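You operate a simulated robot arm through the tools that you are given. There is no shell and no other tool.

Carry out the task below with a simulated robot arm. There is one attempt and no reset: what you move stays moved.

JOB
Swap the gold bush in the stuffing box for the silver one.
Fine: stand the old bush in the empty holder; shut the clamp on the new one, fingers clear of its pad.

The check looks at the end state, three seconds after you hand in, the way a careful person would. Anything else that was tipped, shoved, dropped, spilled or broken makes it a failure.

ROBOT AND FRAMES
A 7-joint arm with a two-finger parallel gripper, fixed in place. Base frame: the origin is on the floor under the middle of its stand, x ahead of it, y to its left, z up; the work surface is at about z = 860. Readings come in mm, degrees, newtons and seconds.
It reaches about 1247 mm from its shoulder. Its first joint turns from -132.0 to 132.0 degrees. Payload 3.91 kg.
The tool frame sits at the grasp point between the pads (the TCP): z along the fingers, y along the line on which they close. The tips reach 30 mm beyond it. The gripper opens to 110 mm. The fingers are 20 mm wide and 10 mm thick; the gripper's body (48 by 112 mm) begins 55 mm behind the TCP.
Orientation is told as [roll, pitch, yaw] about the base's x, y, z axes, in that order, counted from this pose: with the fingers straight down and closing along the base's y, the tool's x points along the base's -x, its y along +y and its z along -z.

CONTROLS
- The arm moves only by the tool apply_moves. Its argument "targets" is a list of rows, each an object of numbers (a shift or turn left out is 0, a gripper value left out holds the last): "wx", "wy", "wz": the turn, a rotation vector about the base's x, y, z in units of 90 degrees (1.0 is 90 degrees); "tx", "ty", "tz": the shift along the base's x, y, z in units of 250 mm (1.0 is 250 mm); "claw": the opening, from 0 (shut) to 1 (fully open). In form: [{"wx": .., "wy": .., "wz": .., "tx": .., "ty": .., "tz": .., "claw": ..}, ...]. A call has 1 to 20 rows; each row is the pose to reach, as a shift and turn from the pose commanded when the call began. A call with a number of a shift or a turn outside -1 to 1 is refused whole. A row lasts 0.2 s, in which the tool goes at most 50 mm and 8.6 degrees; a call with a longer step from one row to the next is refused whole, and so is a gripper value outside its range. Where a pose cannot be reached the arm comes as near as it can. A force on the tool above 50 N (or 10 N above the force at the start of the call, whichever is more), or a blocked arm, ends the call early, and 0.2 s more pass. The fingers move at their own pace (about 108 mm/s each) and stop on an object; they squeeze with about 35 N. The grip force told is the motor's: it shows also when the fingers shut on nothing. Time passes only in rows, and 0.2 s behind the last, so rows that repeat a pose let the fingers close. The reply holds the time, the measured pose of the TCP, the force on the tool along the base axes, the opening and the grip force, in the units named above and with some noise, with the torque about the TCP (base axes, N m) and any sound that the robot's microphone picked up, and new pictures: "show" is both (left out), scene, wrist or none.
- Cameras (640 x 400 px; columns grow to the right, rows downward): "scene" is fixed at [49.3, 498.1, 1678]; the picture's right is [0.04, -1.00, 0.00], its down [-0.88, -0.04, -0.46] and it looks along [0.46, 0.02, -0.89] (base axes); focal length 371 px, centre (320, 200). "wrist" rides on the gripper at [72, 17, -103] in the tool frame; the picture's right is [-0.23, 0.97, 0.00], its down [-0.76, -0.18, -0.62] and it looks along [-0.61, -0.14, 0.78] (tool axes); focal length 222 px, centre (320, 200). There is no depth. A picture from a camera that has moved, and an enlarged one, comes with that camera's place and axes in the base frame and with its lens.
- zoom(camera, box): a new picture of the part [left, top, right, bottom] of that camera's present view, enlarged. The clock stands still meanwhile.
- finish_job(): hands the job in; it is judged then, once.

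Places have to be worked out from the pictures, the camera data and where the tool is seen. Open the gripper and draw the arm clear of the work before you hand the job in, unless the task says otherwise.

The tools are called after "Emit:" as a command line: name --argument value ..., lists and objects as JSON in quotes. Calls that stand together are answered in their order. apply_moves: Moves the arm, as the interface text tells. Its arguments: {"type":"object","properties":{"targets":{"type":"array","items":{"type":"object","properties":{"wx":{"type":"number"},"wy":{"type":"number"},"wz":{"type":"number"},"tx":{"type":"number"},"ty":{"type":"number"},"tz":{"type":"number"},"claw":{"type":"number"}}}},"show":{"type":"string","enum":["both","scene","wrist","none"]}},"required":["targets"]} The other tools are called the same way: zoom (camera, box) takes an enlarged picture of a part of a camera's view; finish_job () hands the job in.

At the start:

```text
time_s: 0.0
eef_pos: [334.9, 420.7, 1237.4]
tcp_rot: [0.0, -0.1, 0.0]
contact_force: [0.8, -0.4, -0.1]
ft_torque: [-0.04, 0.0, -0.02]
finger_gap: 110.0
finger_force: 0.0
```

scene: 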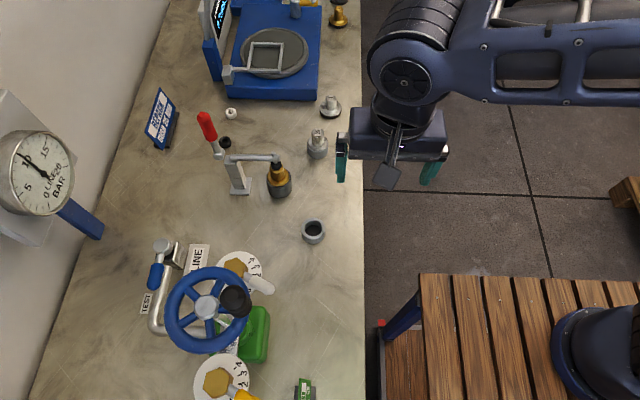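
wrist: 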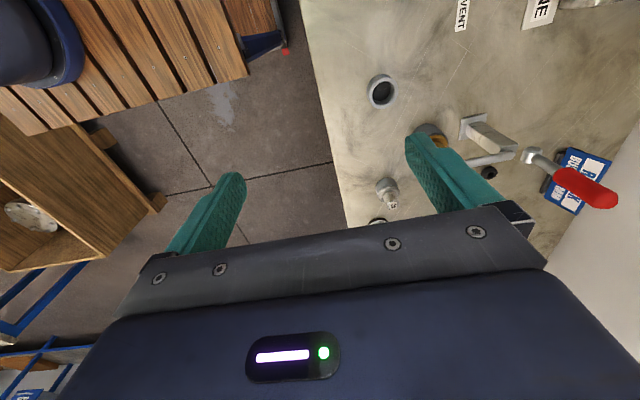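

I start by looking closely at the clamp, bushes and holders in the scene view before moving anything.

Emit:
zoom --camera "scene" --box '[180, 80, 380, 205]'

Emit:
zoom --camera "scene" --box '[180, 0, 380, 125]'

Emit:
zoom --camera "scene" --box '[230, 140, 350, 260]'

Emit:
zoom --camera "scene" --box '[0, 200, 320, 400]'

```text
3.20 times, centred on (280, 142) of scene
camera zoom: at [49.3, 498.1, 1678.0], right [0.04, -1.0, 0.0], down [-0.88, -0.04, -0.46], along [0.46, 0.02, -0.89], focal length 1186 px, centre (448, 384)
```

zoom: 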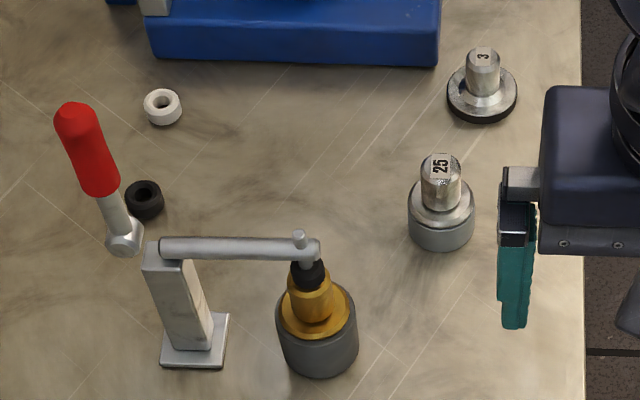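

```text
3.20 times, centred on (280, 62) of scene
camera zoom: at [49.3, 498.1, 1678.0], right [0.04, -1.0, 0.0], down [-0.88, -0.04, -0.46], along [0.46, 0.02, -0.89], focal length 1186 px, centre (448, 640)
```

zoom: 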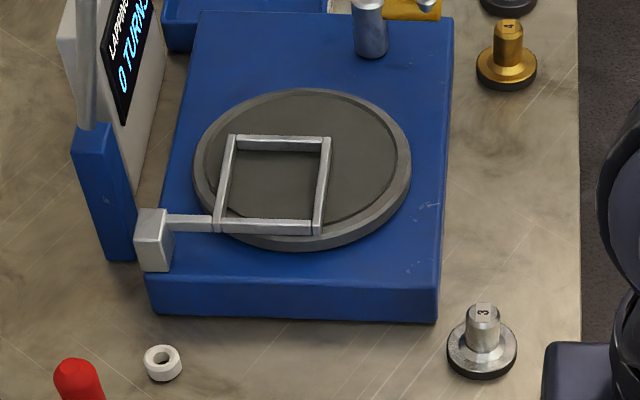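

```text
3.33 times, centred on (290, 200) of scene
camera zoom: at [49.3, 498.1, 1678.0], right [0.04, -1.0, 0.0], down [-0.88, -0.04, -0.46], along [0.46, 0.02, -0.89], focal length 1236 px, centre (420, 200)
```

zoom: 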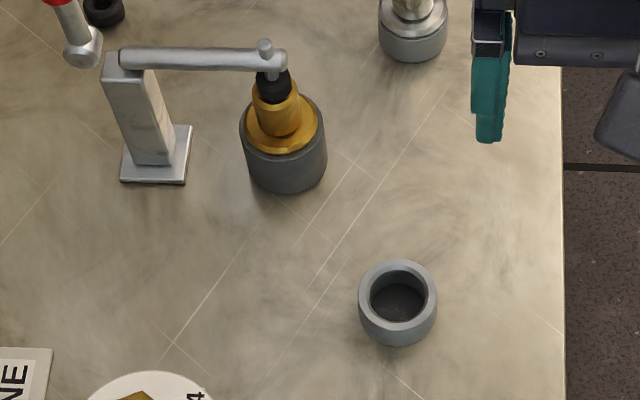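

```text
2.00 times, centred on (160, 300) of scene
camera zoom: at [49.3, 498.1, 1678.0], right [0.04, -1.0, 0.0], down [-0.88, -0.04, -0.46], along [0.46, 0.02, -0.89], focal length 742 px, centre (640, 0)
```

zoom: 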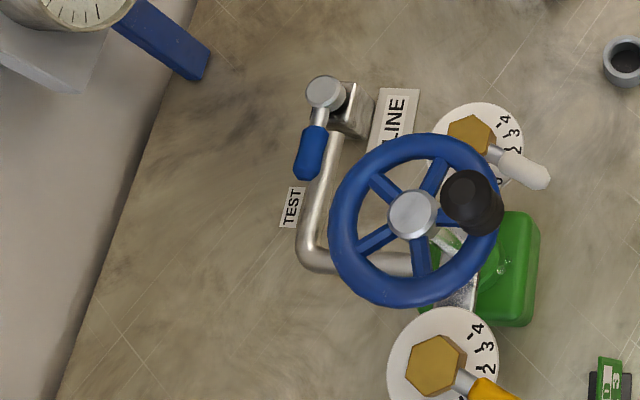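

The clamp looks like a toggle type: by triangulating from both views the red handle stands upright, with its pivot near (498, 735, 1016) and its tip near (500, 738, 1133), and the clamp arm reaches along -y to the gold bush near (483, 609). I move the tool over so the wrist camera can see the clamp and bushes better.

Emit:
apply_moves --targets '[{"tx": -0.02, "ty": 0.12, "tz": -0.03}, {"tx": -0.05, "ty": 0.28, "tz": -0.06}, {"tx": -0.08, "ty": 0.44, "tz": -0.1}, {"tx": -0.11, "ty": 0.6, "tz": -0.15}, {"tx": -0.14, "ty": 0.72, "tz": -0.2}, {"tx": -0.14, "ty": 0.72, "tz": -0.2}]'

```text
time_s: 1.4
eef_pos: [298.2, 601.0, 1185.8]
tcp_rot: [0.0, 0.0, 0.0]
contact_force: [-0.5, -0.1, 0.2]
ft_torque: [0.02, 0.01, -0.01]
finger_gap: 109.9
finger_force: 0.1
camera wrist: at [226.8, 618.1, 1288.2], right [0.23, 0.97, 0.0], down [0.76, -0.18, 0.62], along [0.61, -0.14, -0.78], focal length 222 px, centre (320, 200)
```

scene: 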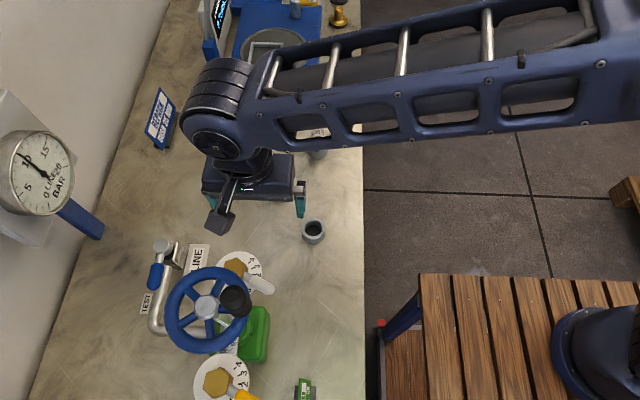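
wrist: 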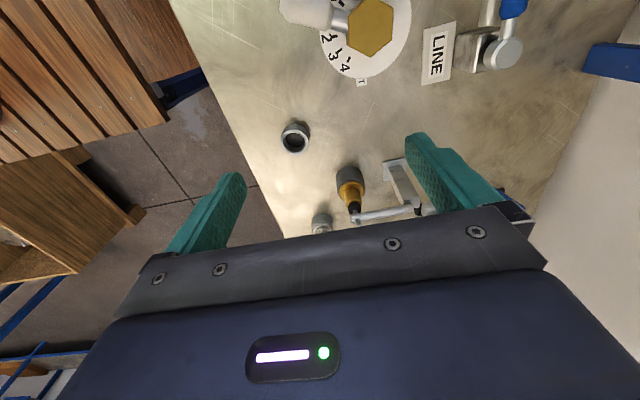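

The clamp and gold bush are visible between the fingers; I enlarge that part of the wrist view.

Emit:
zoom --camera "wrist" --box '[270, 110, 440, 240]'

```text
3.08 times, centred on (355, 175) of wrist
camera zoom: at [226.8, 618.1, 1288.2], right [0.23, 0.97, 0.0], down [0.76, -0.18, 0.62], along [0.61, -0.14, -0.78], focal length 684 px, centre (212, 277)
```

zoom: 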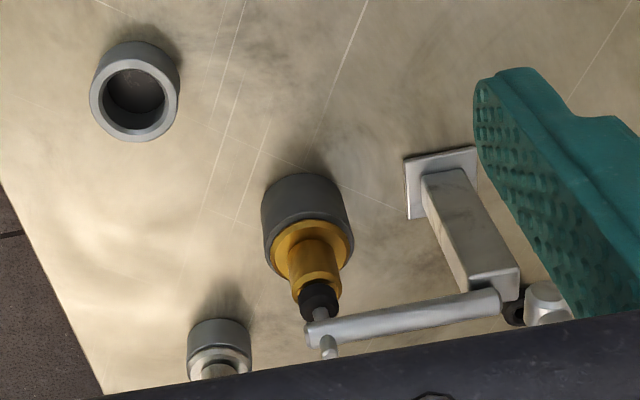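

The two views so far look from nearly the same direction, so heights are uncertain. I tilt the gripper back about 36° and lower it somewhat, staying behind the clamp, to get a flatter side view.

Emit:
apply_moves --targets '[{"tx": 0.04, "ty": -0.02, "tz": -0.07, "wy": -0.08}, {"tx": 0.08, "ty": -0.04, "tz": -0.14, "wy": -0.16}, {"tx": 0.12, "ty": -0.06, "tz": -0.21, "wy": -0.24}, {"tx": 0.16, "ty": -0.08, "tz": -0.28, "wy": -0.32}, {"tx": 0.2, "ty": -0.08, "tz": -0.35, "wy": -0.4}, {"tx": 0.2, "ty": -0.08, "tz": -0.42, "wy": -0.4}]'

```text
time_s: 2.8
eef_pos: [348.1, 580.1, 1081.9]
tcp_rot: [0.0, -36.1, 0.0]
contact_force: [-0.3, 0.5, 0.8]
ft_torque: [0.04, 0.02, 0.0]
finger_gap: 110.2
finger_force: 0.1
camera wrist: at [230.4, 597.6, 1122.4], right [0.18, 0.97, 0.13], down [0.25, -0.18, 0.95], along [0.95, -0.14, -0.28], focal length 222 px, centre (320, 200)
```

scene: 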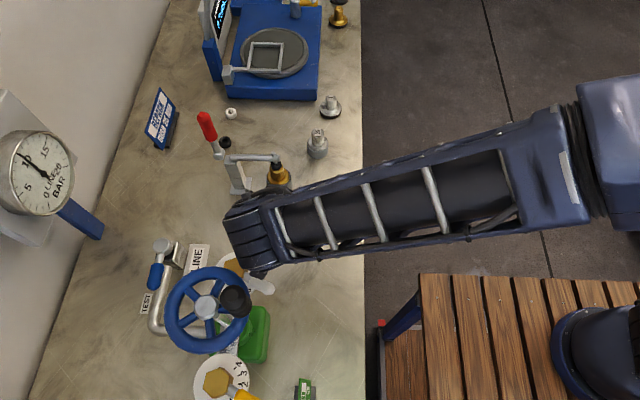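
wrist: 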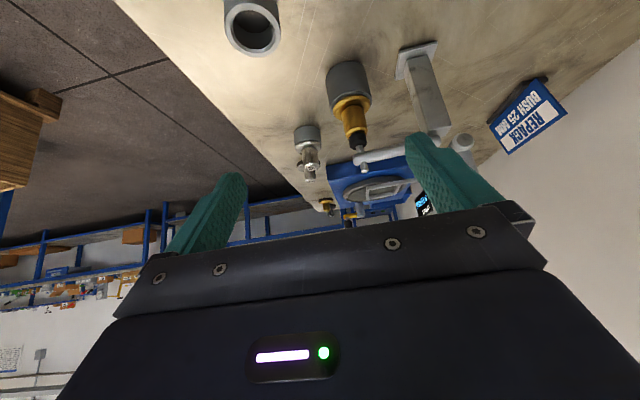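

Emit:
zoom --camera "wrist" --box '[270, 40, 480, 200]'

Emit:
zoom --camera "wrist" --box '[470, 60, 590, 160]'

Emit:
zoom --camera "scene" --box '[130, 80, 240, 160]'

```text
2.50 times, centred on (375, 120) of wrist
camera zoom: at [230.4, 597.6, 1122.4], right [0.18, 0.97, 0.13], down [0.25, -0.18, 0.95], along [0.95, -0.14, -0.28], focal length 555 px, centre (182, 400)
```

zoom: 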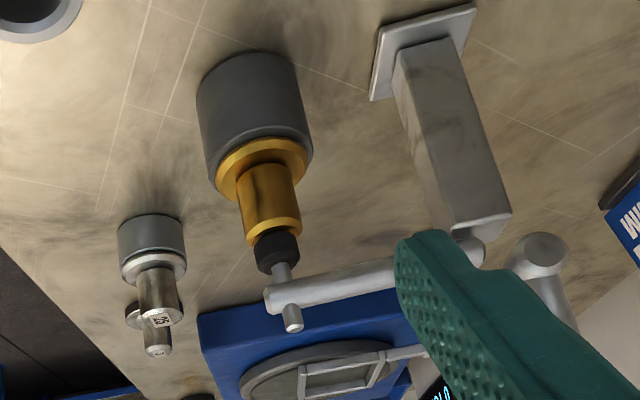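

```text
4.00 times, centred on (530, 110) of wrist
camera zoom: at [230.4, 597.6, 1122.4], right [0.18, 0.97, 0.13], down [0.25, -0.18, 0.95], along [0.95, -0.14, -0.28], focal length 888 px, centre (-520, 560)
```

zoom: 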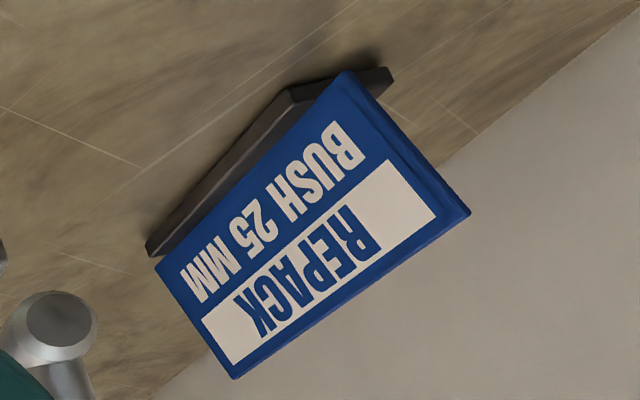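

```text
5.00 times, centred on (185, 120) of scene
camera zoom: at [49.3, 498.1, 1678.0], right [0.04, -1.0, 0.0], down [-0.88, -0.04, -0.46], along [0.46, 0.02, -0.89], focal length 1854 px, centre (995, 600)
```

zoom: 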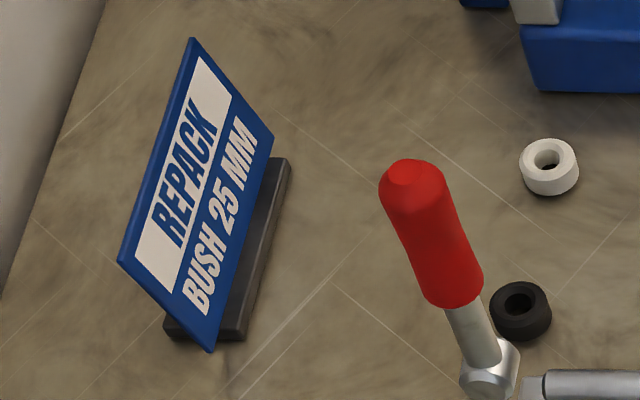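

The card asks for BUSH 25 MM, which matches the silver bush marked 25. Triangulated positions: handle hub (499, 740, 1004), clamp foot and gold bush (497, 618), stuffing-box rim z≈909, empty holder (390, 529) with rim z≈880. I straighten the tool, shut the fingers and go above the gap between the clamp arm and the red handle.

Emit:
apply_moves --targets '[{"tz": 0.15, "wy": 0.08, "claw": 0}, {"tx": 0.1, "ty": 0.08, "tz": 0.29, "wy": 0.16, "claw": 0}, {"tx": 0.24, "ty": 0.16, "tz": 0.38, "wy": 0.24, "claw": 0}, {"tx": 0.38, "ty": 0.26, "tz": 0.4, "wy": 0.32, "claw": 0}, {"tx": 0.5, "ty": 0.34, "tz": 0.4, "wy": 0.4, "claw": 0}, {"tx": 0.592, "ty": 0.39, "tz": 0.4, "wy": 0.4, "claw": 0}, {"tx": 0.592, "ty": 0.39, "tz": 0.4, "wy": 0.4, "claw": 0}]'

```text
time_s: 4.4
eef_pos: [498.1, 677.7, 1184.4]
tcp_rot: [0.0, 0.0, 0.1]
contact_force: [-0.2, 0.7, 0.4]
ft_torque: [0.03, -0.02, 0.03]
finger_gap: 0.0
finger_force: 35.2
camera wrist: at [426.4, 695.0, 1286.3], right [0.23, 0.97, 0.0], down [0.76, -0.18, 0.62], along [0.61, -0.14, -0.78], focal length 222 px, centre (320, 200)
```

scene: 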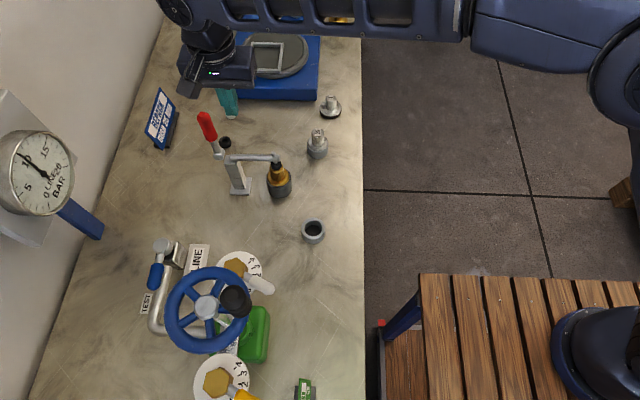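
wrist: 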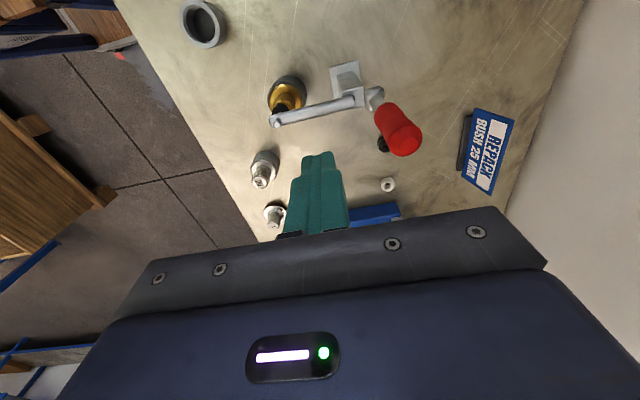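

The red knob sits at about (502, 740), consistent with before, and the shut fingers are to its -y side. I lower the fingers beside the handle, still about 25 mm short of touching it.

Emit:
apply_moves --targets '[{"tx": 0.008, "tz": -0.1, "ty": 0.02, "claw": 0}, {"tx": 0.008, "tz": -0.21, "ty": 0.03, "claw": 0}, {"tx": 0.008, "tz": -0.21, "ty": 0.03, "claw": 0}]'

Emit:
zoom --camera "scene" --box '[150, 60, 310, 200]'

```text
time_s: 5.2
eef_pos: [502.0, 686.0, 1131.8]
tcp_rot: [0.0, 0.0, 0.1]
contact_force: [1.1, -0.4, -0.2]
ft_torque: [0.0, 0.04, -0.05]
finger_gap: 0.0
finger_force: 35.2
camera wrist: at [429.8, 702.7, 1234.3], right [0.23, 0.97, 0.0], down [0.76, -0.18, 0.62], along [0.61, -0.14, -0.78], focal length 222 px, centre (320, 200)
```

scene: 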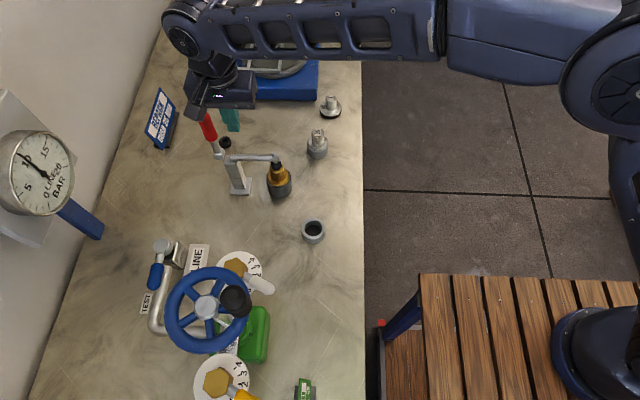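
wrist: 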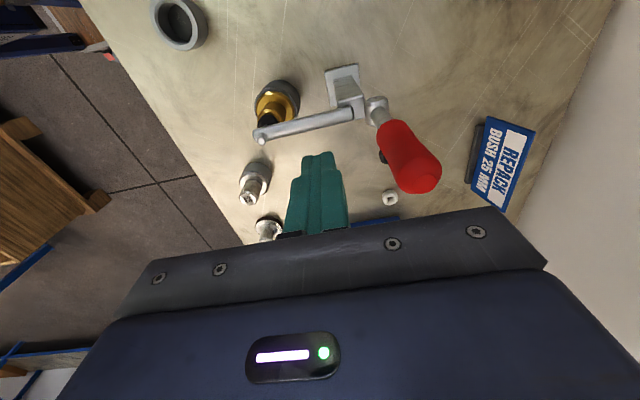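

```text
2.86 times, centred on (230, 130) of scene
camera zoom: at [49.3, 498.1, 1678.0], right [0.04, -1.0, 0.0], down [-0.88, -0.04, -0.46], along [0.46, 0.02, -0.89], focal length 1059 px, centre (577, 400)
```

zoom: 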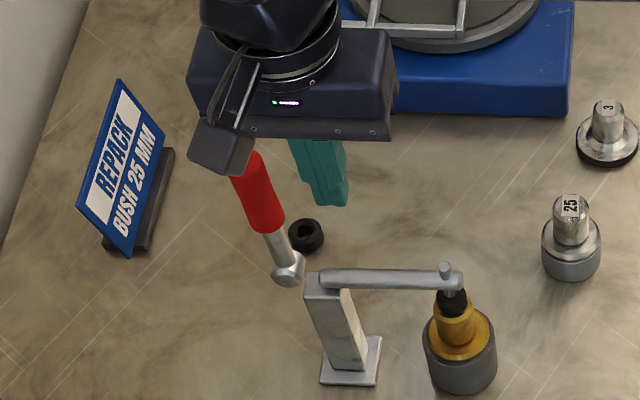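

The fingertips are level with the red grip and lined up in x. I now push gently toward +y, away from the bush, to see whether the clamp opens that way.

Emit:
apply_moves --targets '[{"ty": 0.08, "claw": 0}, {"ty": 0.12, "claw": 0}, {"ty": 0.15, "claw": 0}, {"ty": 0.18, "claw": 0}, {"ty": 0.21, "claw": 0}, {"ty": 0.24, "claw": 0}]'

Emit:
zoom --camera "scene" --box '[150, 60, 310, 200]'

```text
time_s: 6.6
eef_pos: [499.1, 745.9, 1131.3]
tcp_rot: [-0.1, 0.1, 0.2]
contact_force: [-0.5, 0.0, 0.1]
ft_torque: [-0.01, -0.01, -0.01]
finger_gap: 0.0
finger_force: 35.0
camera wrist: at [427.0, 763.2, 1234.5], right [0.23, 0.97, 0.0], down [0.76, -0.18, 0.62], along [0.61, -0.14, -0.78], focal length 222 px, centre (320, 200)
```

scene: 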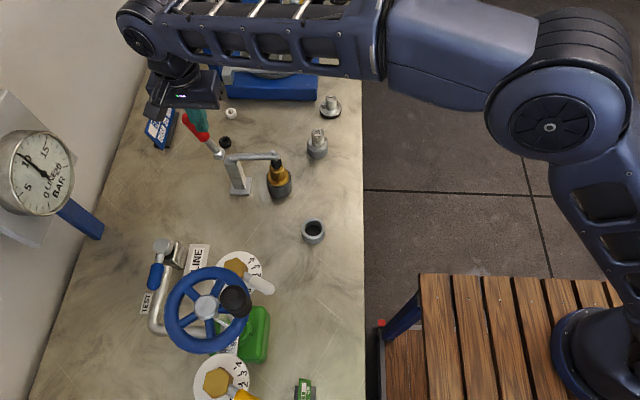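
wrist: 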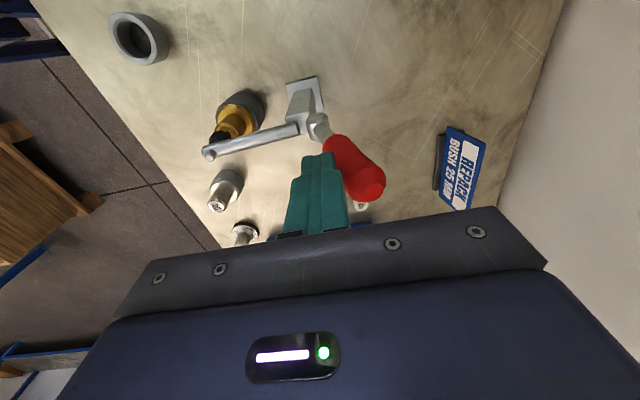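

```text
2.86 times, centred on (230, 130) of scene
camera zoom: at [49.3, 498.1, 1678.0], right [0.04, -1.0, 0.0], down [-0.88, -0.04, -0.46], along [0.46, 0.02, -0.89], focal length 1059 px, centre (577, 400)
```

zoom: 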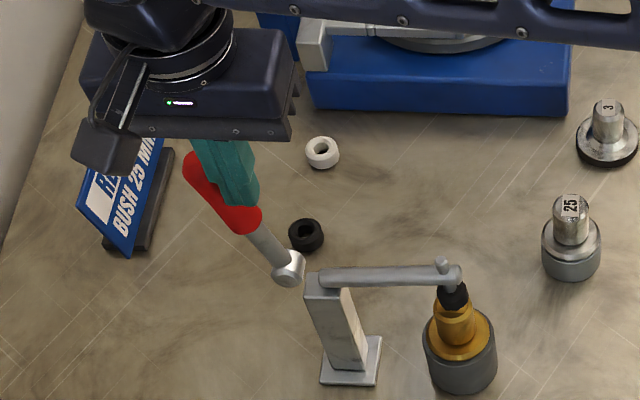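

The handle swung with little force and the foot rose off the bush, so +y is the opening direction. I keep pushing along the arc about the hub.

Emit:
apply_moves --targets '[{"ty": 0.032, "tz": -0.004, "claw": 0}, {"ty": 0.064, "tz": -0.012, "claw": 0}, {"ty": 0.096, "tz": -0.024, "claw": 0}, {"ty": 0.132, "tz": -0.04, "claw": 0}, {"ty": 0.168, "tz": -0.064, "claw": 0}, {"ty": 0.2, "tz": -0.088, "claw": 0}, {"ty": 0.228, "tz": -0.116, "claw": 0}, {"ty": 0.256, "tz": -0.144, "claw": 0}]'

Emit:
zoom --camera "scene" --box '[150, 60, 310, 200]'

```text
time_s: 8.4
eef_pos: [499.1, 809.2, 1093.9]
tcp_rot: [0.0, 0.0, -0.1]
contact_force: [0.1, 0.1, -0.6]
ft_torque: [0.01, -0.01, 0.0]
finger_gap: 0.4
finger_force: 34.7
camera wrist: at [427.0, 827.0, 1196.7], right [0.23, 0.97, 0.0], down [0.76, -0.18, 0.62], along [0.61, -0.14, -0.78], focal length 222 px, centre (320, 200)
```

scene: 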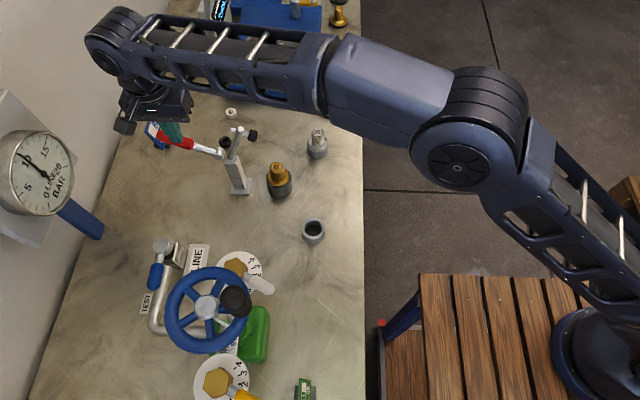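
wrist: 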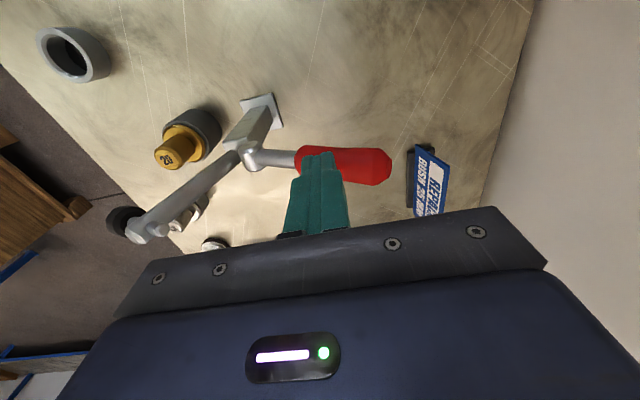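

```text
2.86 times, centred on (230, 130) of scene
camera zoom: at [49.3, 498.1, 1678.0], right [0.04, -1.0, 0.0], down [-0.88, -0.04, -0.46], along [0.46, 0.02, -0.89], focal length 1059 px, centre (577, 400)
```

zoom: 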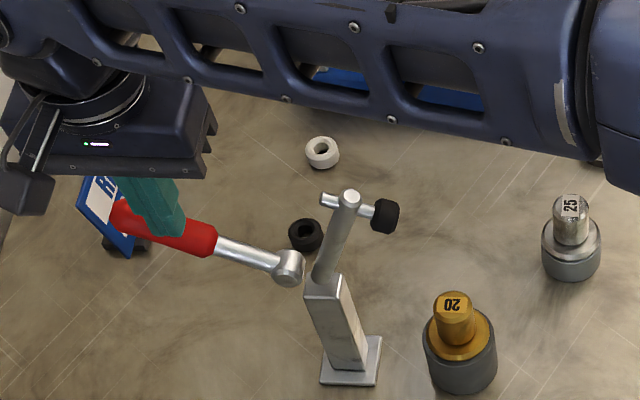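

The clamp is open: the arm stands nearly upright, and the gold bush is marked 20. I push the handle a bit further so it rests past the balance point, watching the force.

Emit:
apply_moves --targets '[{"ty": 0.02, "tz": -0.03, "claw": 0}, {"ty": 0.036, "tz": -0.06, "claw": 0}, {"ty": 0.052, "tz": -0.092, "claw": 0}, {"ty": 0.06, "tz": -0.12, "claw": 0}]'

Emit:
zoom --camera "scene" --box '[150, 60, 310, 200]'

```text
time_s: 9.4
eef_pos: [501.1, 825.3, 1062.9]
tcp_rot: [0.0, 0.0, 0.0]
contact_force: [0.2, 0.9, -0.5]
ft_torque: [0.06, 0.02, -0.02]
finger_gap: 0.1
finger_force: 34.9
camera wrist: at [429.2, 841.8, 1166.4], right [0.23, 0.97, 0.0], down [0.76, -0.18, 0.62], along [0.61, -0.14, -0.78], focal length 222 px, centre (320, 200)
```

scene: 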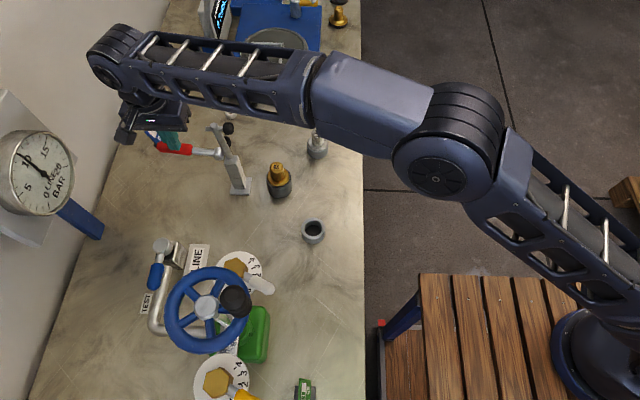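
wrist: 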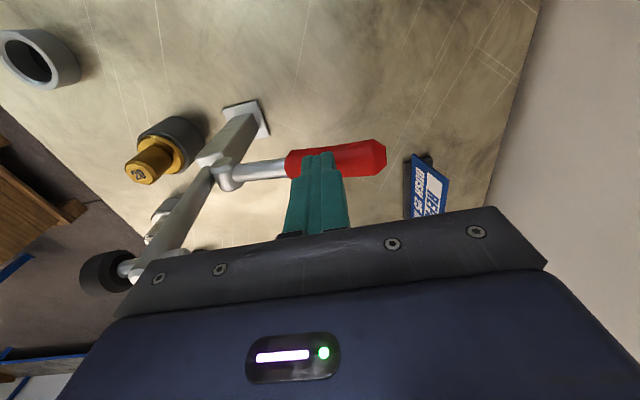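

```text
2.86 times, centred on (230, 130) of scene
camera zoom: at [49.3, 498.1, 1678.0], right [0.04, -1.0, 0.0], down [-0.88, -0.04, -0.46], along [0.46, 0.02, -0.89], focal length 1059 px, centre (577, 400)
```

zoom: 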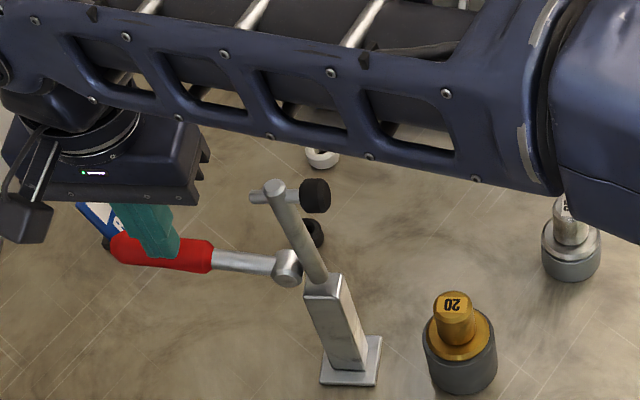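

The arm now leans past vertical and the handle is almost level. I lift straight up a little to see whether the clamp stays open by itself.

Emit:
apply_moves --targets '[{"tz": 0.06, "claw": 0}, {"tz": 0.14, "claw": 0}, {"tz": 0.14, "claw": 0}, {"tz": 0.14, "claw": 0}]'

Emit:
zoom --camera "scene" --box '[150, 60, 310, 200]'

```text
time_s: 10.4
eef_pos: [500.2, 826.9, 1098.0]
tcp_rot: [-0.1, 0.0, 0.1]
contact_force: [0.1, -0.2, 0.0]
ft_torque: [0.0, 0.0, 0.02]
finger_gap: 0.3
finger_force: 35.3
camera wrist: at [429.2, 843.9, 1202.2], right [0.23, 0.97, 0.0], down [0.76, -0.18, 0.62], along [0.61, -0.14, -0.78], focal length 222 px, centre (320, 200)
```

scene: 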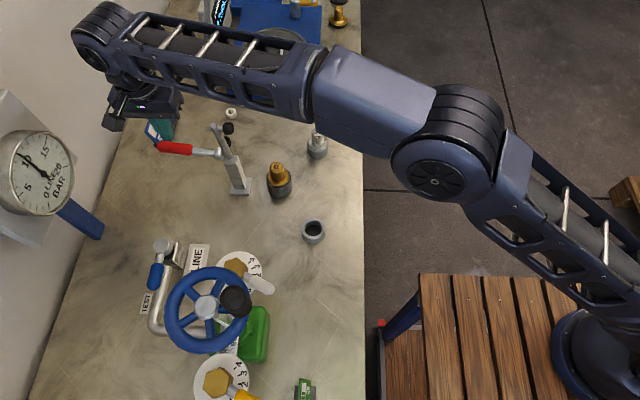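
wrist: 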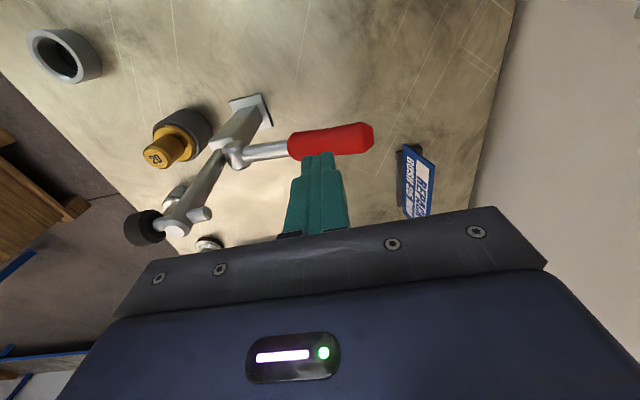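

```text
2.86 times, centred on (230, 130) of scene
camera zoom: at [49.3, 498.1, 1678.0], right [0.04, -1.0, 0.0], down [-0.88, -0.04, -0.46], along [0.46, 0.02, -0.89], focal length 1059 px, centre (577, 400)
```

zoom: 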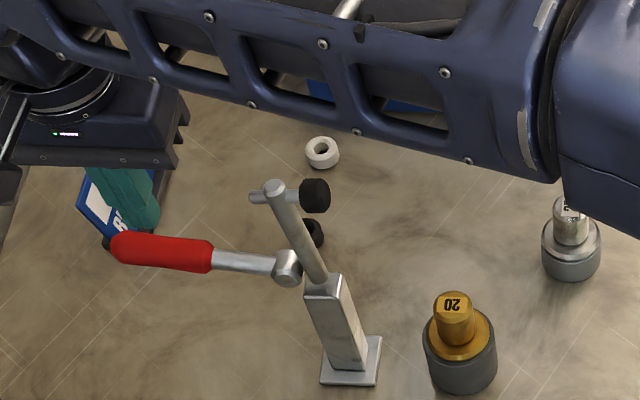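

The clamp stays open unaided. Now I raise clear of the clamp, travel over to the gold bush near (497, 618), and open the fingers once past the clamp arm.

Emit:
apply_moves --targets '[{"tz": 0.18, "claw": 0}, {"tz": 0.36, "claw": 0}, {"tz": 0.53, "claw": 0}, {"tz": 0.53, "ty": -0.18, "claw": 0}, {"tz": 0.53, "ty": -0.37, "claw": 0}, {"tz": 0.53, "ty": -0.56, "claw": 0}, {"tz": 0.53, "ty": -0.74, "claw": 0}, {"tz": 0.5, "ty": -0.836, "claw": 0.6}, {"tz": 0.34, "ty": -0.836, "claw": 0.6}, {"tz": 0.2, "ty": -0.836, "claw": 0.6}, {"tz": 0.2, "ty": -0.836, "claw": 0.6}]'

Emit:
zoom --camera "wrist" --box '[220, 80, 420, 205]'

Emit:
zoom --camera "scene" --box '[180, 80, 380, 260]'

```text
time_s: 12.8
eef_pos: [497.5, 618.4, 1149.1]
tcp_rot: [0.0, 0.0, 0.2]
contact_force: [0.1, -0.4, -0.1]
ft_torque: [-0.02, 0.02, 0.03]
finger_gap: 66.0
finger_force: 0.1
camera wrist: at [426.4, 635.1, 1252.3], right [0.23, 0.97, 0.0], down [0.76, -0.18, 0.62], along [0.61, -0.14, -0.78], focal length 222 px, centre (320, 200)
```

scene: 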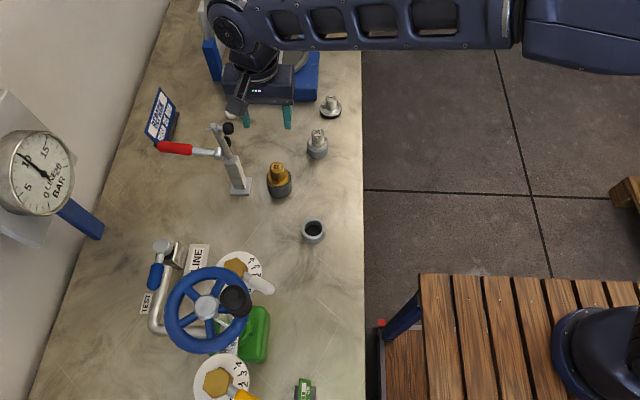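
wrist: 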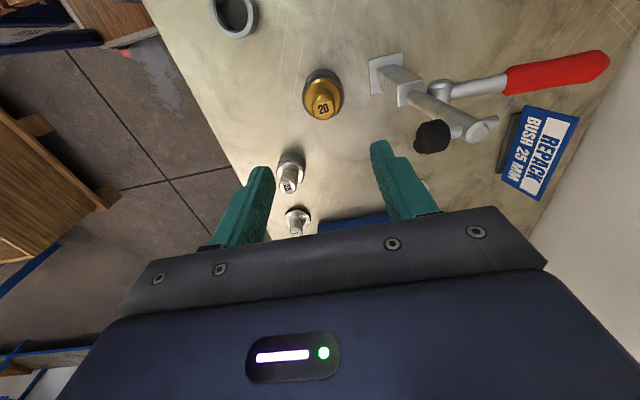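

```text
3.20 times, centred on (320, 142) of wrist
camera zoom: at [426.4, 635.1, 1252.3], right [0.23, 0.97, 0.0], down [0.76, -0.18, 0.62], along [0.61, -0.14, -0.78], focal length 711 px, centre (320, 384)
```

zoom: 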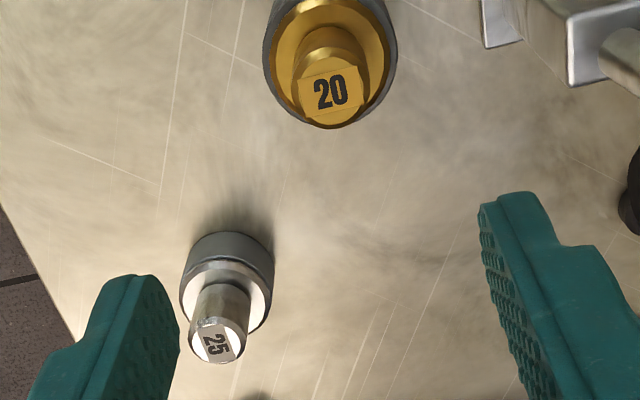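

```text
2.22 times, centred on (280, 170) of scene
camera zoom: at [49.3, 498.1, 1678.0], right [0.04, -1.0, 0.0], down [-0.88, -0.04, -0.46], along [0.46, 0.02, -0.89], focal length 824 px, centre (409, 267)
```

zoom: 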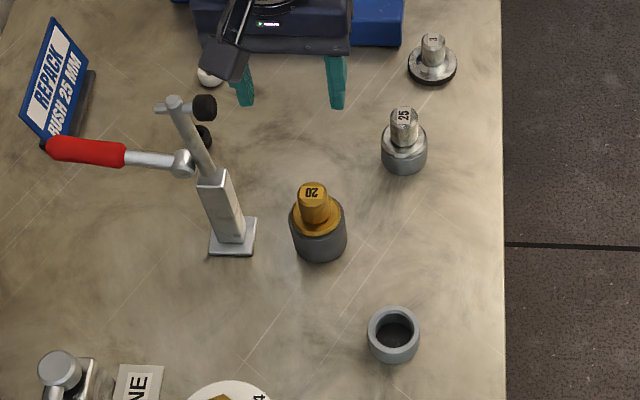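

The bush numbered 20 is between the fingers' column, but my x estimates for it range from 503 to 520 depending on the view. I descend halfway, keeping the tips well above it, and measure again from closer.

Emit:
apply_moves --targets '[{"tz": -0.15, "claw": 0.6}, {"tz": -0.3, "tx": 0.02, "claw": 0.6}, {"tz": -0.36, "tx": 0.04, "claw": 0.6}, {"tz": -0.36, "tx": 0.04, "claw": 0.6}]'

Emit:
zoom --camera "wrist" --box '[220, 80, 420, 205]'

Emit:
zoom --camera "scene" --box '[230, 110, 330, 210]'

```text
time_s: 13.8
eef_pos: [507.9, 612.9, 1059.6]
tcp_rot: [0.0, -0.1, 0.1]
contact_force: [0.5, -0.1, 0.2]
ft_torque: [0.03, 0.01, 0.02]
finger_gap: 65.9
finger_force: 0.1
camera wrist: at [436.0, 630.9, 1162.6], right [0.23, 0.97, 0.0], down [0.76, -0.18, 0.62], along [0.61, -0.14, -0.78], focal length 222 px, centre (320, 200)
```

scene: 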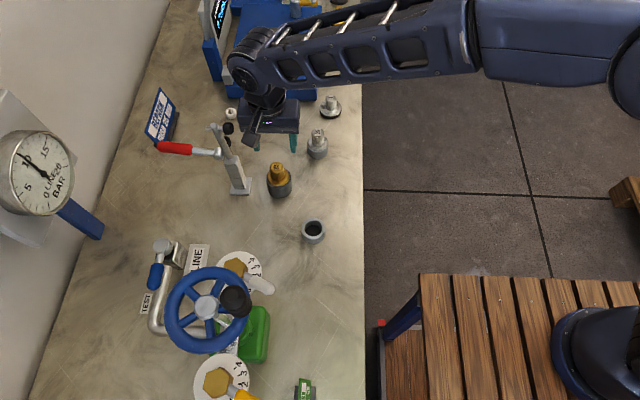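
wrist: 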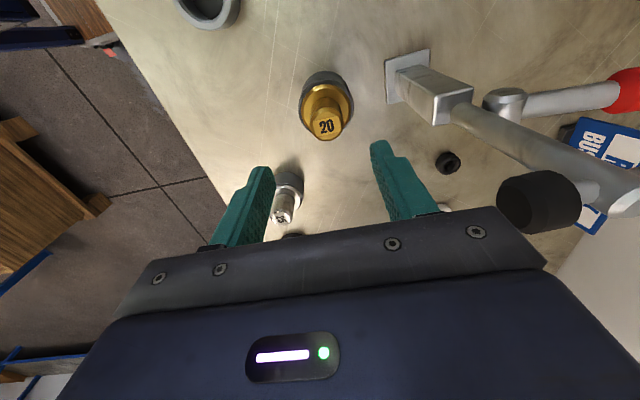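

```text
3.20 times, centred on (320, 142) of wrist
camera zoom: at [436.0, 630.9, 1162.6], right [0.23, 0.97, 0.0], down [0.76, -0.18, 0.62], along [0.61, -0.14, -0.78], focal length 711 px, centre (320, 384)
```

zoom: 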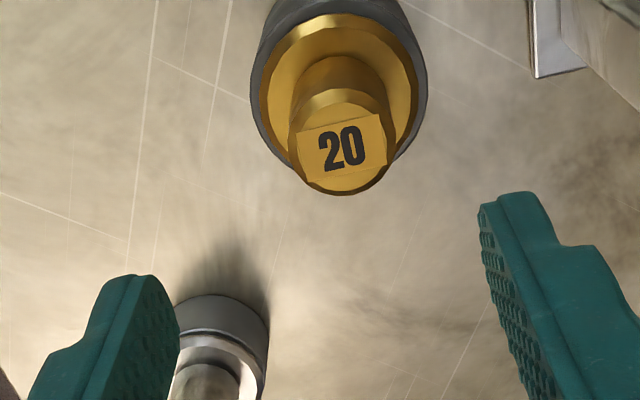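

```text
4.00 times, centred on (280, 160) of scene
camera zoom: at [49.3, 498.1, 1678.0], right [0.04, -1.0, 0.0], down [-0.88, -0.04, -0.46], along [0.46, 0.02, -0.89], focal length 1483 px, centre (480, 360)
```

zoom: 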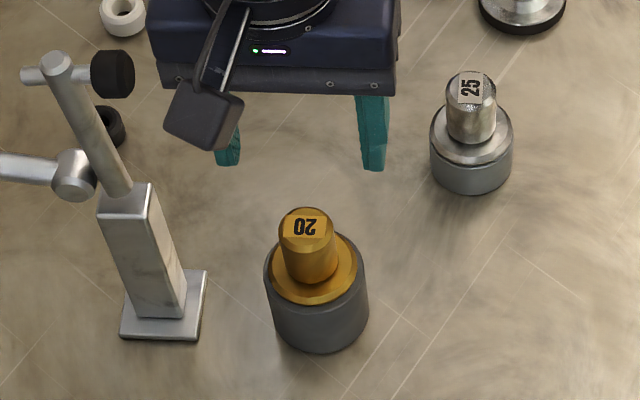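

From the closer views the gold bush's top face comes out at about (513, 619, z 953). I align to that and go down until the tips are about 15 mm above its top, then check once more.

Emit:
apply_moves --targets '[{"tx": 0.02, "ty": 0.024, "tz": -0.08, "claw": 0.6}, {"tx": 0.02, "ty": 0.024, "tz": -0.16, "claw": 0.6}, {"tx": 0.02, "ty": 0.024, "tz": -0.228, "claw": 0.6}, {"tx": 0.02, "ty": 0.024, "tz": -0.228, "claw": 0.6}]'

Emit:
zoom --camera "wrist" --box '[220, 80, 420, 205]'

Emit:
zoom --camera "scene" --box '[230, 110, 330, 210]'

```text
time_s: 14.8
eef_pos: [515.6, 621.7, 1003.5]
tcp_rot: [0.1, 0.1, 0.0]
contact_force: [-0.1, 1.0, 0.0]
ft_torque: [-0.01, 0.01, 0.0]
finger_gap: 66.0
finger_force: 0.1
camera wrist: at [443.3, 638.0, 1105.9], right [0.23, 0.97, 0.0], down [0.76, -0.18, 0.62], along [0.61, -0.14, -0.78], focal length 222 px, centre (320, 200)
```

scene: 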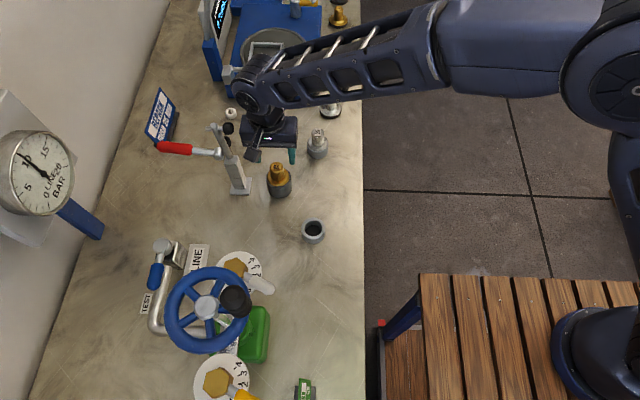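
wrist: 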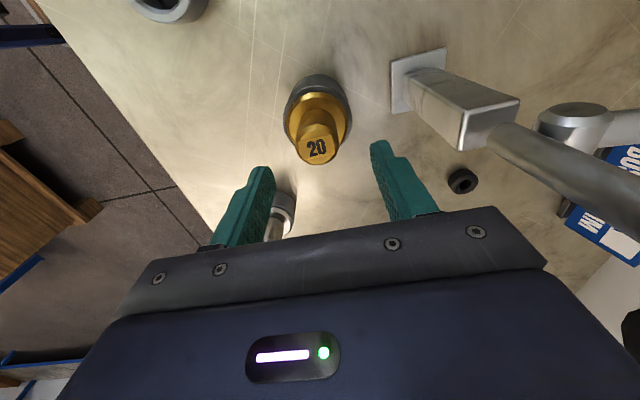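

```text
3.20 times, centred on (320, 142) of wrist
camera zoom: at [443.3, 638.0, 1105.9], right [0.23, 0.97, 0.0], down [0.76, -0.18, 0.62], along [0.61, -0.14, -0.78], focal length 711 px, centre (320, 384)
```

zoom: 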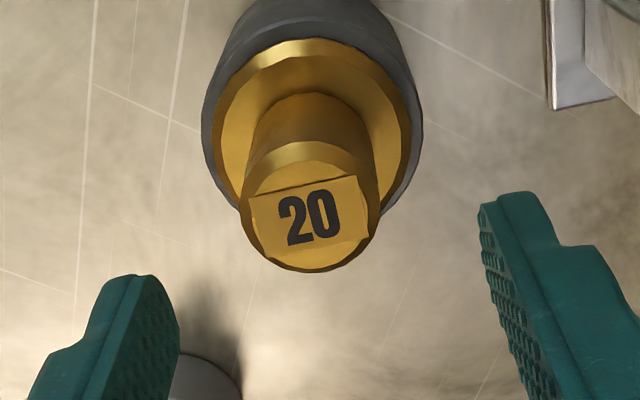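

```text
4.00 times, centred on (280, 160) of scene
camera zoom: at [49.3, 498.1, 1678.0], right [0.04, -1.0, 0.0], down [-0.88, -0.04, -0.46], along [0.46, 0.02, -0.89], focal length 1483 px, centre (480, 360)
```

zoom: 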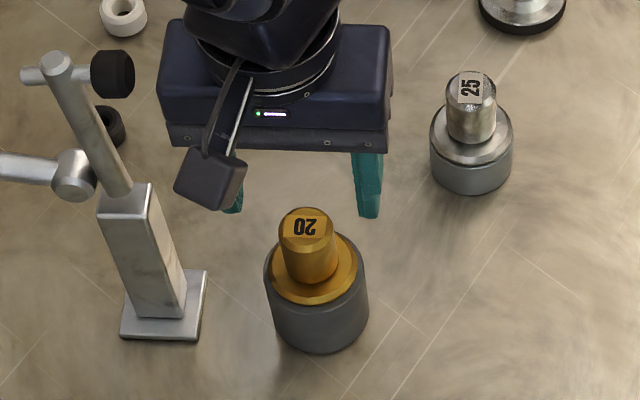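

The top face is now at about (514.5, 619, 951), neck about 32 mm wide, flange top near z 908. The tool reads (515.6, 621.7), so I correct slightly and descend most of the way, leaving the tips above the flange.

Emit:
apply_moves --targets '[{"tx": -0.004, "ty": -0.009, "tz": -0.05, "claw": 0.6}, {"tx": -0.004, "ty": -0.009, "tz": -0.1, "claw": 0.6}, {"tx": -0.004, "ty": -0.009, "tz": -0.15, "claw": 0.6}, {"tx": -0.004, "ty": -0.009, "tz": -0.15, "claw": 0.6}]'

Emit:
zoom --camera "wrist" --box '[220, 80, 420, 205]'

Emit:
zoom --camera "scene" --box '[230, 110, 330, 210]'

```text
time_s: 15.8
eef_pos: [514.1, 620.4, 965.7]
tcp_rot: [0.0, 0.1, 0.1]
contact_force: [-1.0, -0.1, 0.0]
ft_torque: [0.0, 0.0, -0.01]
finger_gap: 65.8
finger_force: 0.0
camera wrist: at [442.0, 636.5, 1068.6], right [0.23, 0.97, 0.0], down [0.76, -0.18, 0.62], along [0.61, -0.14, -0.78], focal length 222 px, centre (320, 200)
```

scene: 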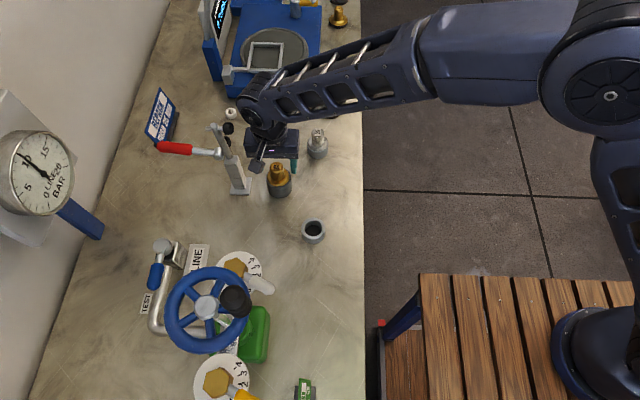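
wrist: 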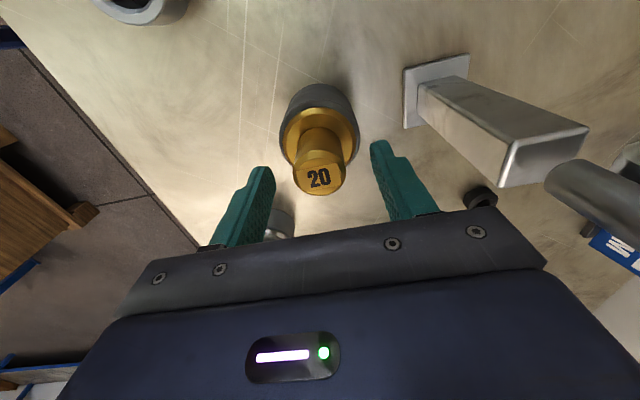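

```text
3.20 times, centred on (320, 142) of wrist
camera zoom: at [442.0, 636.5, 1068.6], right [0.23, 0.97, 0.0], down [0.76, -0.18, 0.62], along [0.61, -0.14, -0.78], focal length 711 px, centre (320, 384)
```

zoom: 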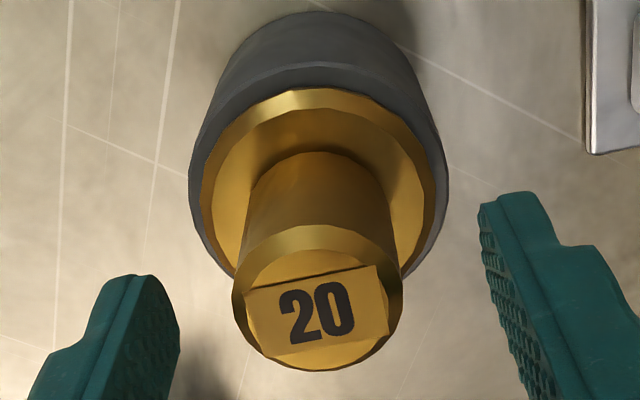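

```text
4.00 times, centred on (280, 160) of scene
camera zoom: at [49.3, 498.1, 1678.0], right [0.04, -1.0, 0.0], down [-0.88, -0.04, -0.46], along [0.46, 0.02, -0.89], focal length 1483 px, centre (480, 360)
```

zoom: 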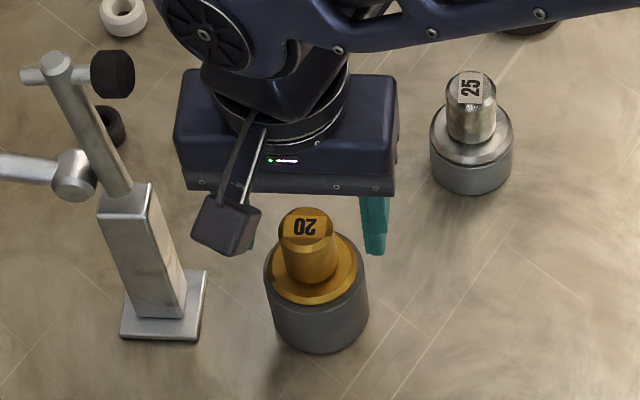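

The bush axis reads (515, 619) and the tool (514, 620); flange top is near z 911. I go down the last 16 mm so the tips stay above the flange, then close on the neck.

Emit:
apply_moves --targets '[{"tx": 0.003, "ty": -0.004, "tz": -0.03, "claw": 0.6}, {"tx": 0.003, "ty": -0.004, "tz": -0.066, "claw": 0.6}, {"tx": 0.003, "ty": -0.004, "tz": -0.066, "claw": 0.6}, {"tx": 0.003, "ty": -0.004, "tz": -0.066, "claw": 0.4}, {"tx": 0.003, "ty": -0.004, "tz": -0.066, "claw": 0.33}]'

Emit:
zoom --camera "wrist" --box '[220, 80, 420, 205]'

```text
time_s: 17.0
eef_pos: [515.6, 618.4, 949.6]
tcp_rot: [0.1, 0.0, 0.1]
contact_force: [1.2, 2.9, -0.2]
ft_torque: [0.13, -0.09, 0.01]
finger_gap: 53.0
finger_force: 35.1
camera wrist: at [443.3, 635.5, 1051.8], right [0.23, 0.97, 0.0], down [0.76, -0.18, 0.62], along [0.61, -0.14, -0.78], focal length 222 px, centre (320, 200)
```

scene: 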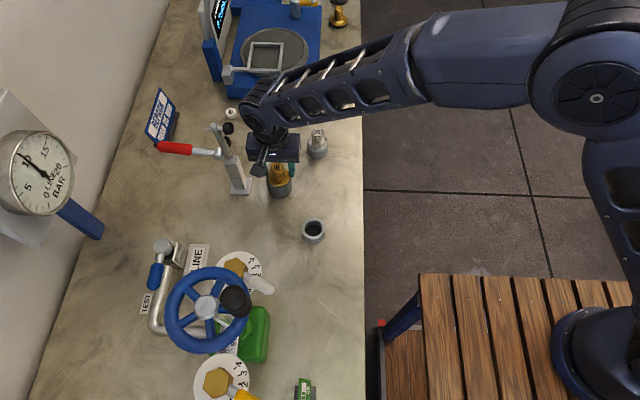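
wrist: 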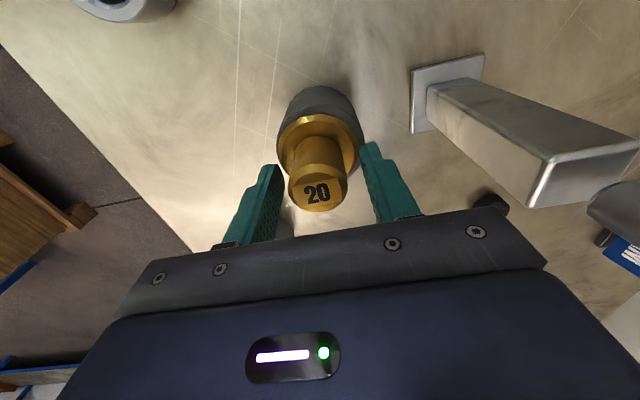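

```text
3.20 times, centred on (320, 142) of wrist
camera zoom: at [443.3, 635.5, 1051.8], right [0.23, 0.97, 0.0], down [0.76, -0.18, 0.62], along [0.61, -0.14, -0.78], focal length 711 px, centre (320, 384)
```

zoom: 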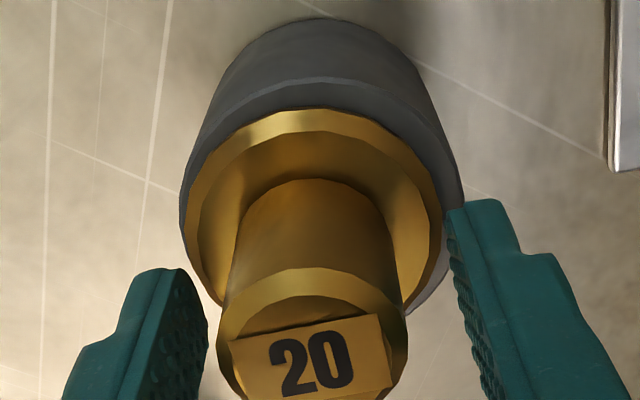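

The fingers stopped at 53 mm, which is the flange, not the neck, so the flange sits higher than I judged. I open again, rise 12 mm, and close on the neck instead.

Emit:
apply_moves --targets '[{"claw": 0.6}, {"claw": 0.6}, {"tz": 0.024, "claw": 0.6}, {"tz": 0.048, "claw": 0.6}, {"tz": 0.048, "claw": 0.5}, {"tz": 0.048, "claw": 0.4}, {"tz": 0.048, "claw": 0.36}, {"tz": 0.048, "claw": 0.36}]'

Emit:
zoom --camera "wrist" --box '[220, 80, 420, 205]'

```text
time_s: 18.8
eef_pos: [513.7, 619.3, 961.2]
tcp_rot: [0.1, 0.0, 0.1]
contact_force: [1.2, -0.7, 0.4]
ft_torque: [-0.01, 0.0, 0.03]
finger_gap: 39.6
finger_force: 0.1
camera wrist: at [442.3, 635.3, 1064.2], right [0.23, 0.97, 0.0], down [0.76, -0.18, 0.62], along [0.61, -0.14, -0.78], focal length 222 px, centre (320, 200)
```

scene: 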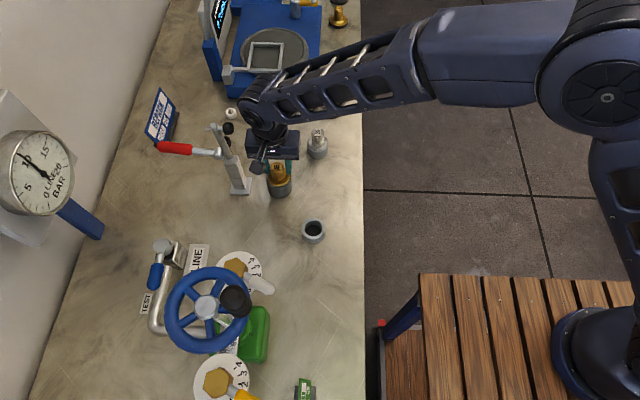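
wrist: 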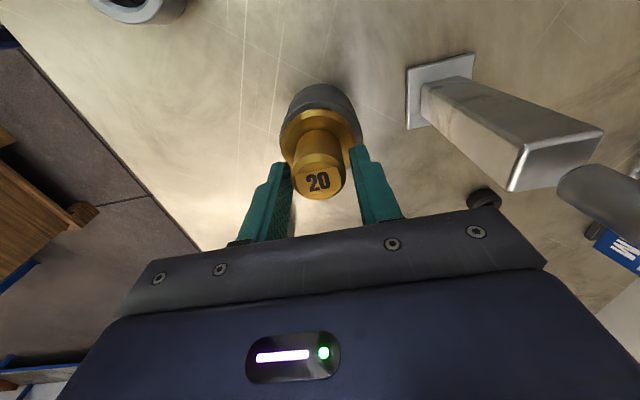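

```text
3.20 times, centred on (320, 142) of wrist
camera zoom: at [442.3, 635.3, 1064.2], right [0.23, 0.97, 0.0], down [0.76, -0.18, 0.62], along [0.61, -0.14, -0.78], focal length 711 px, centre (320, 384)
```

zoom: 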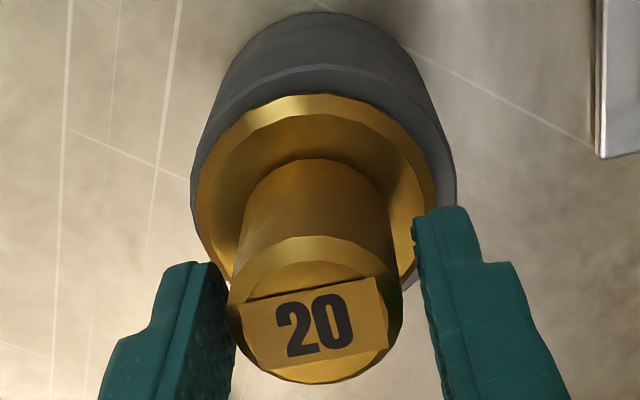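

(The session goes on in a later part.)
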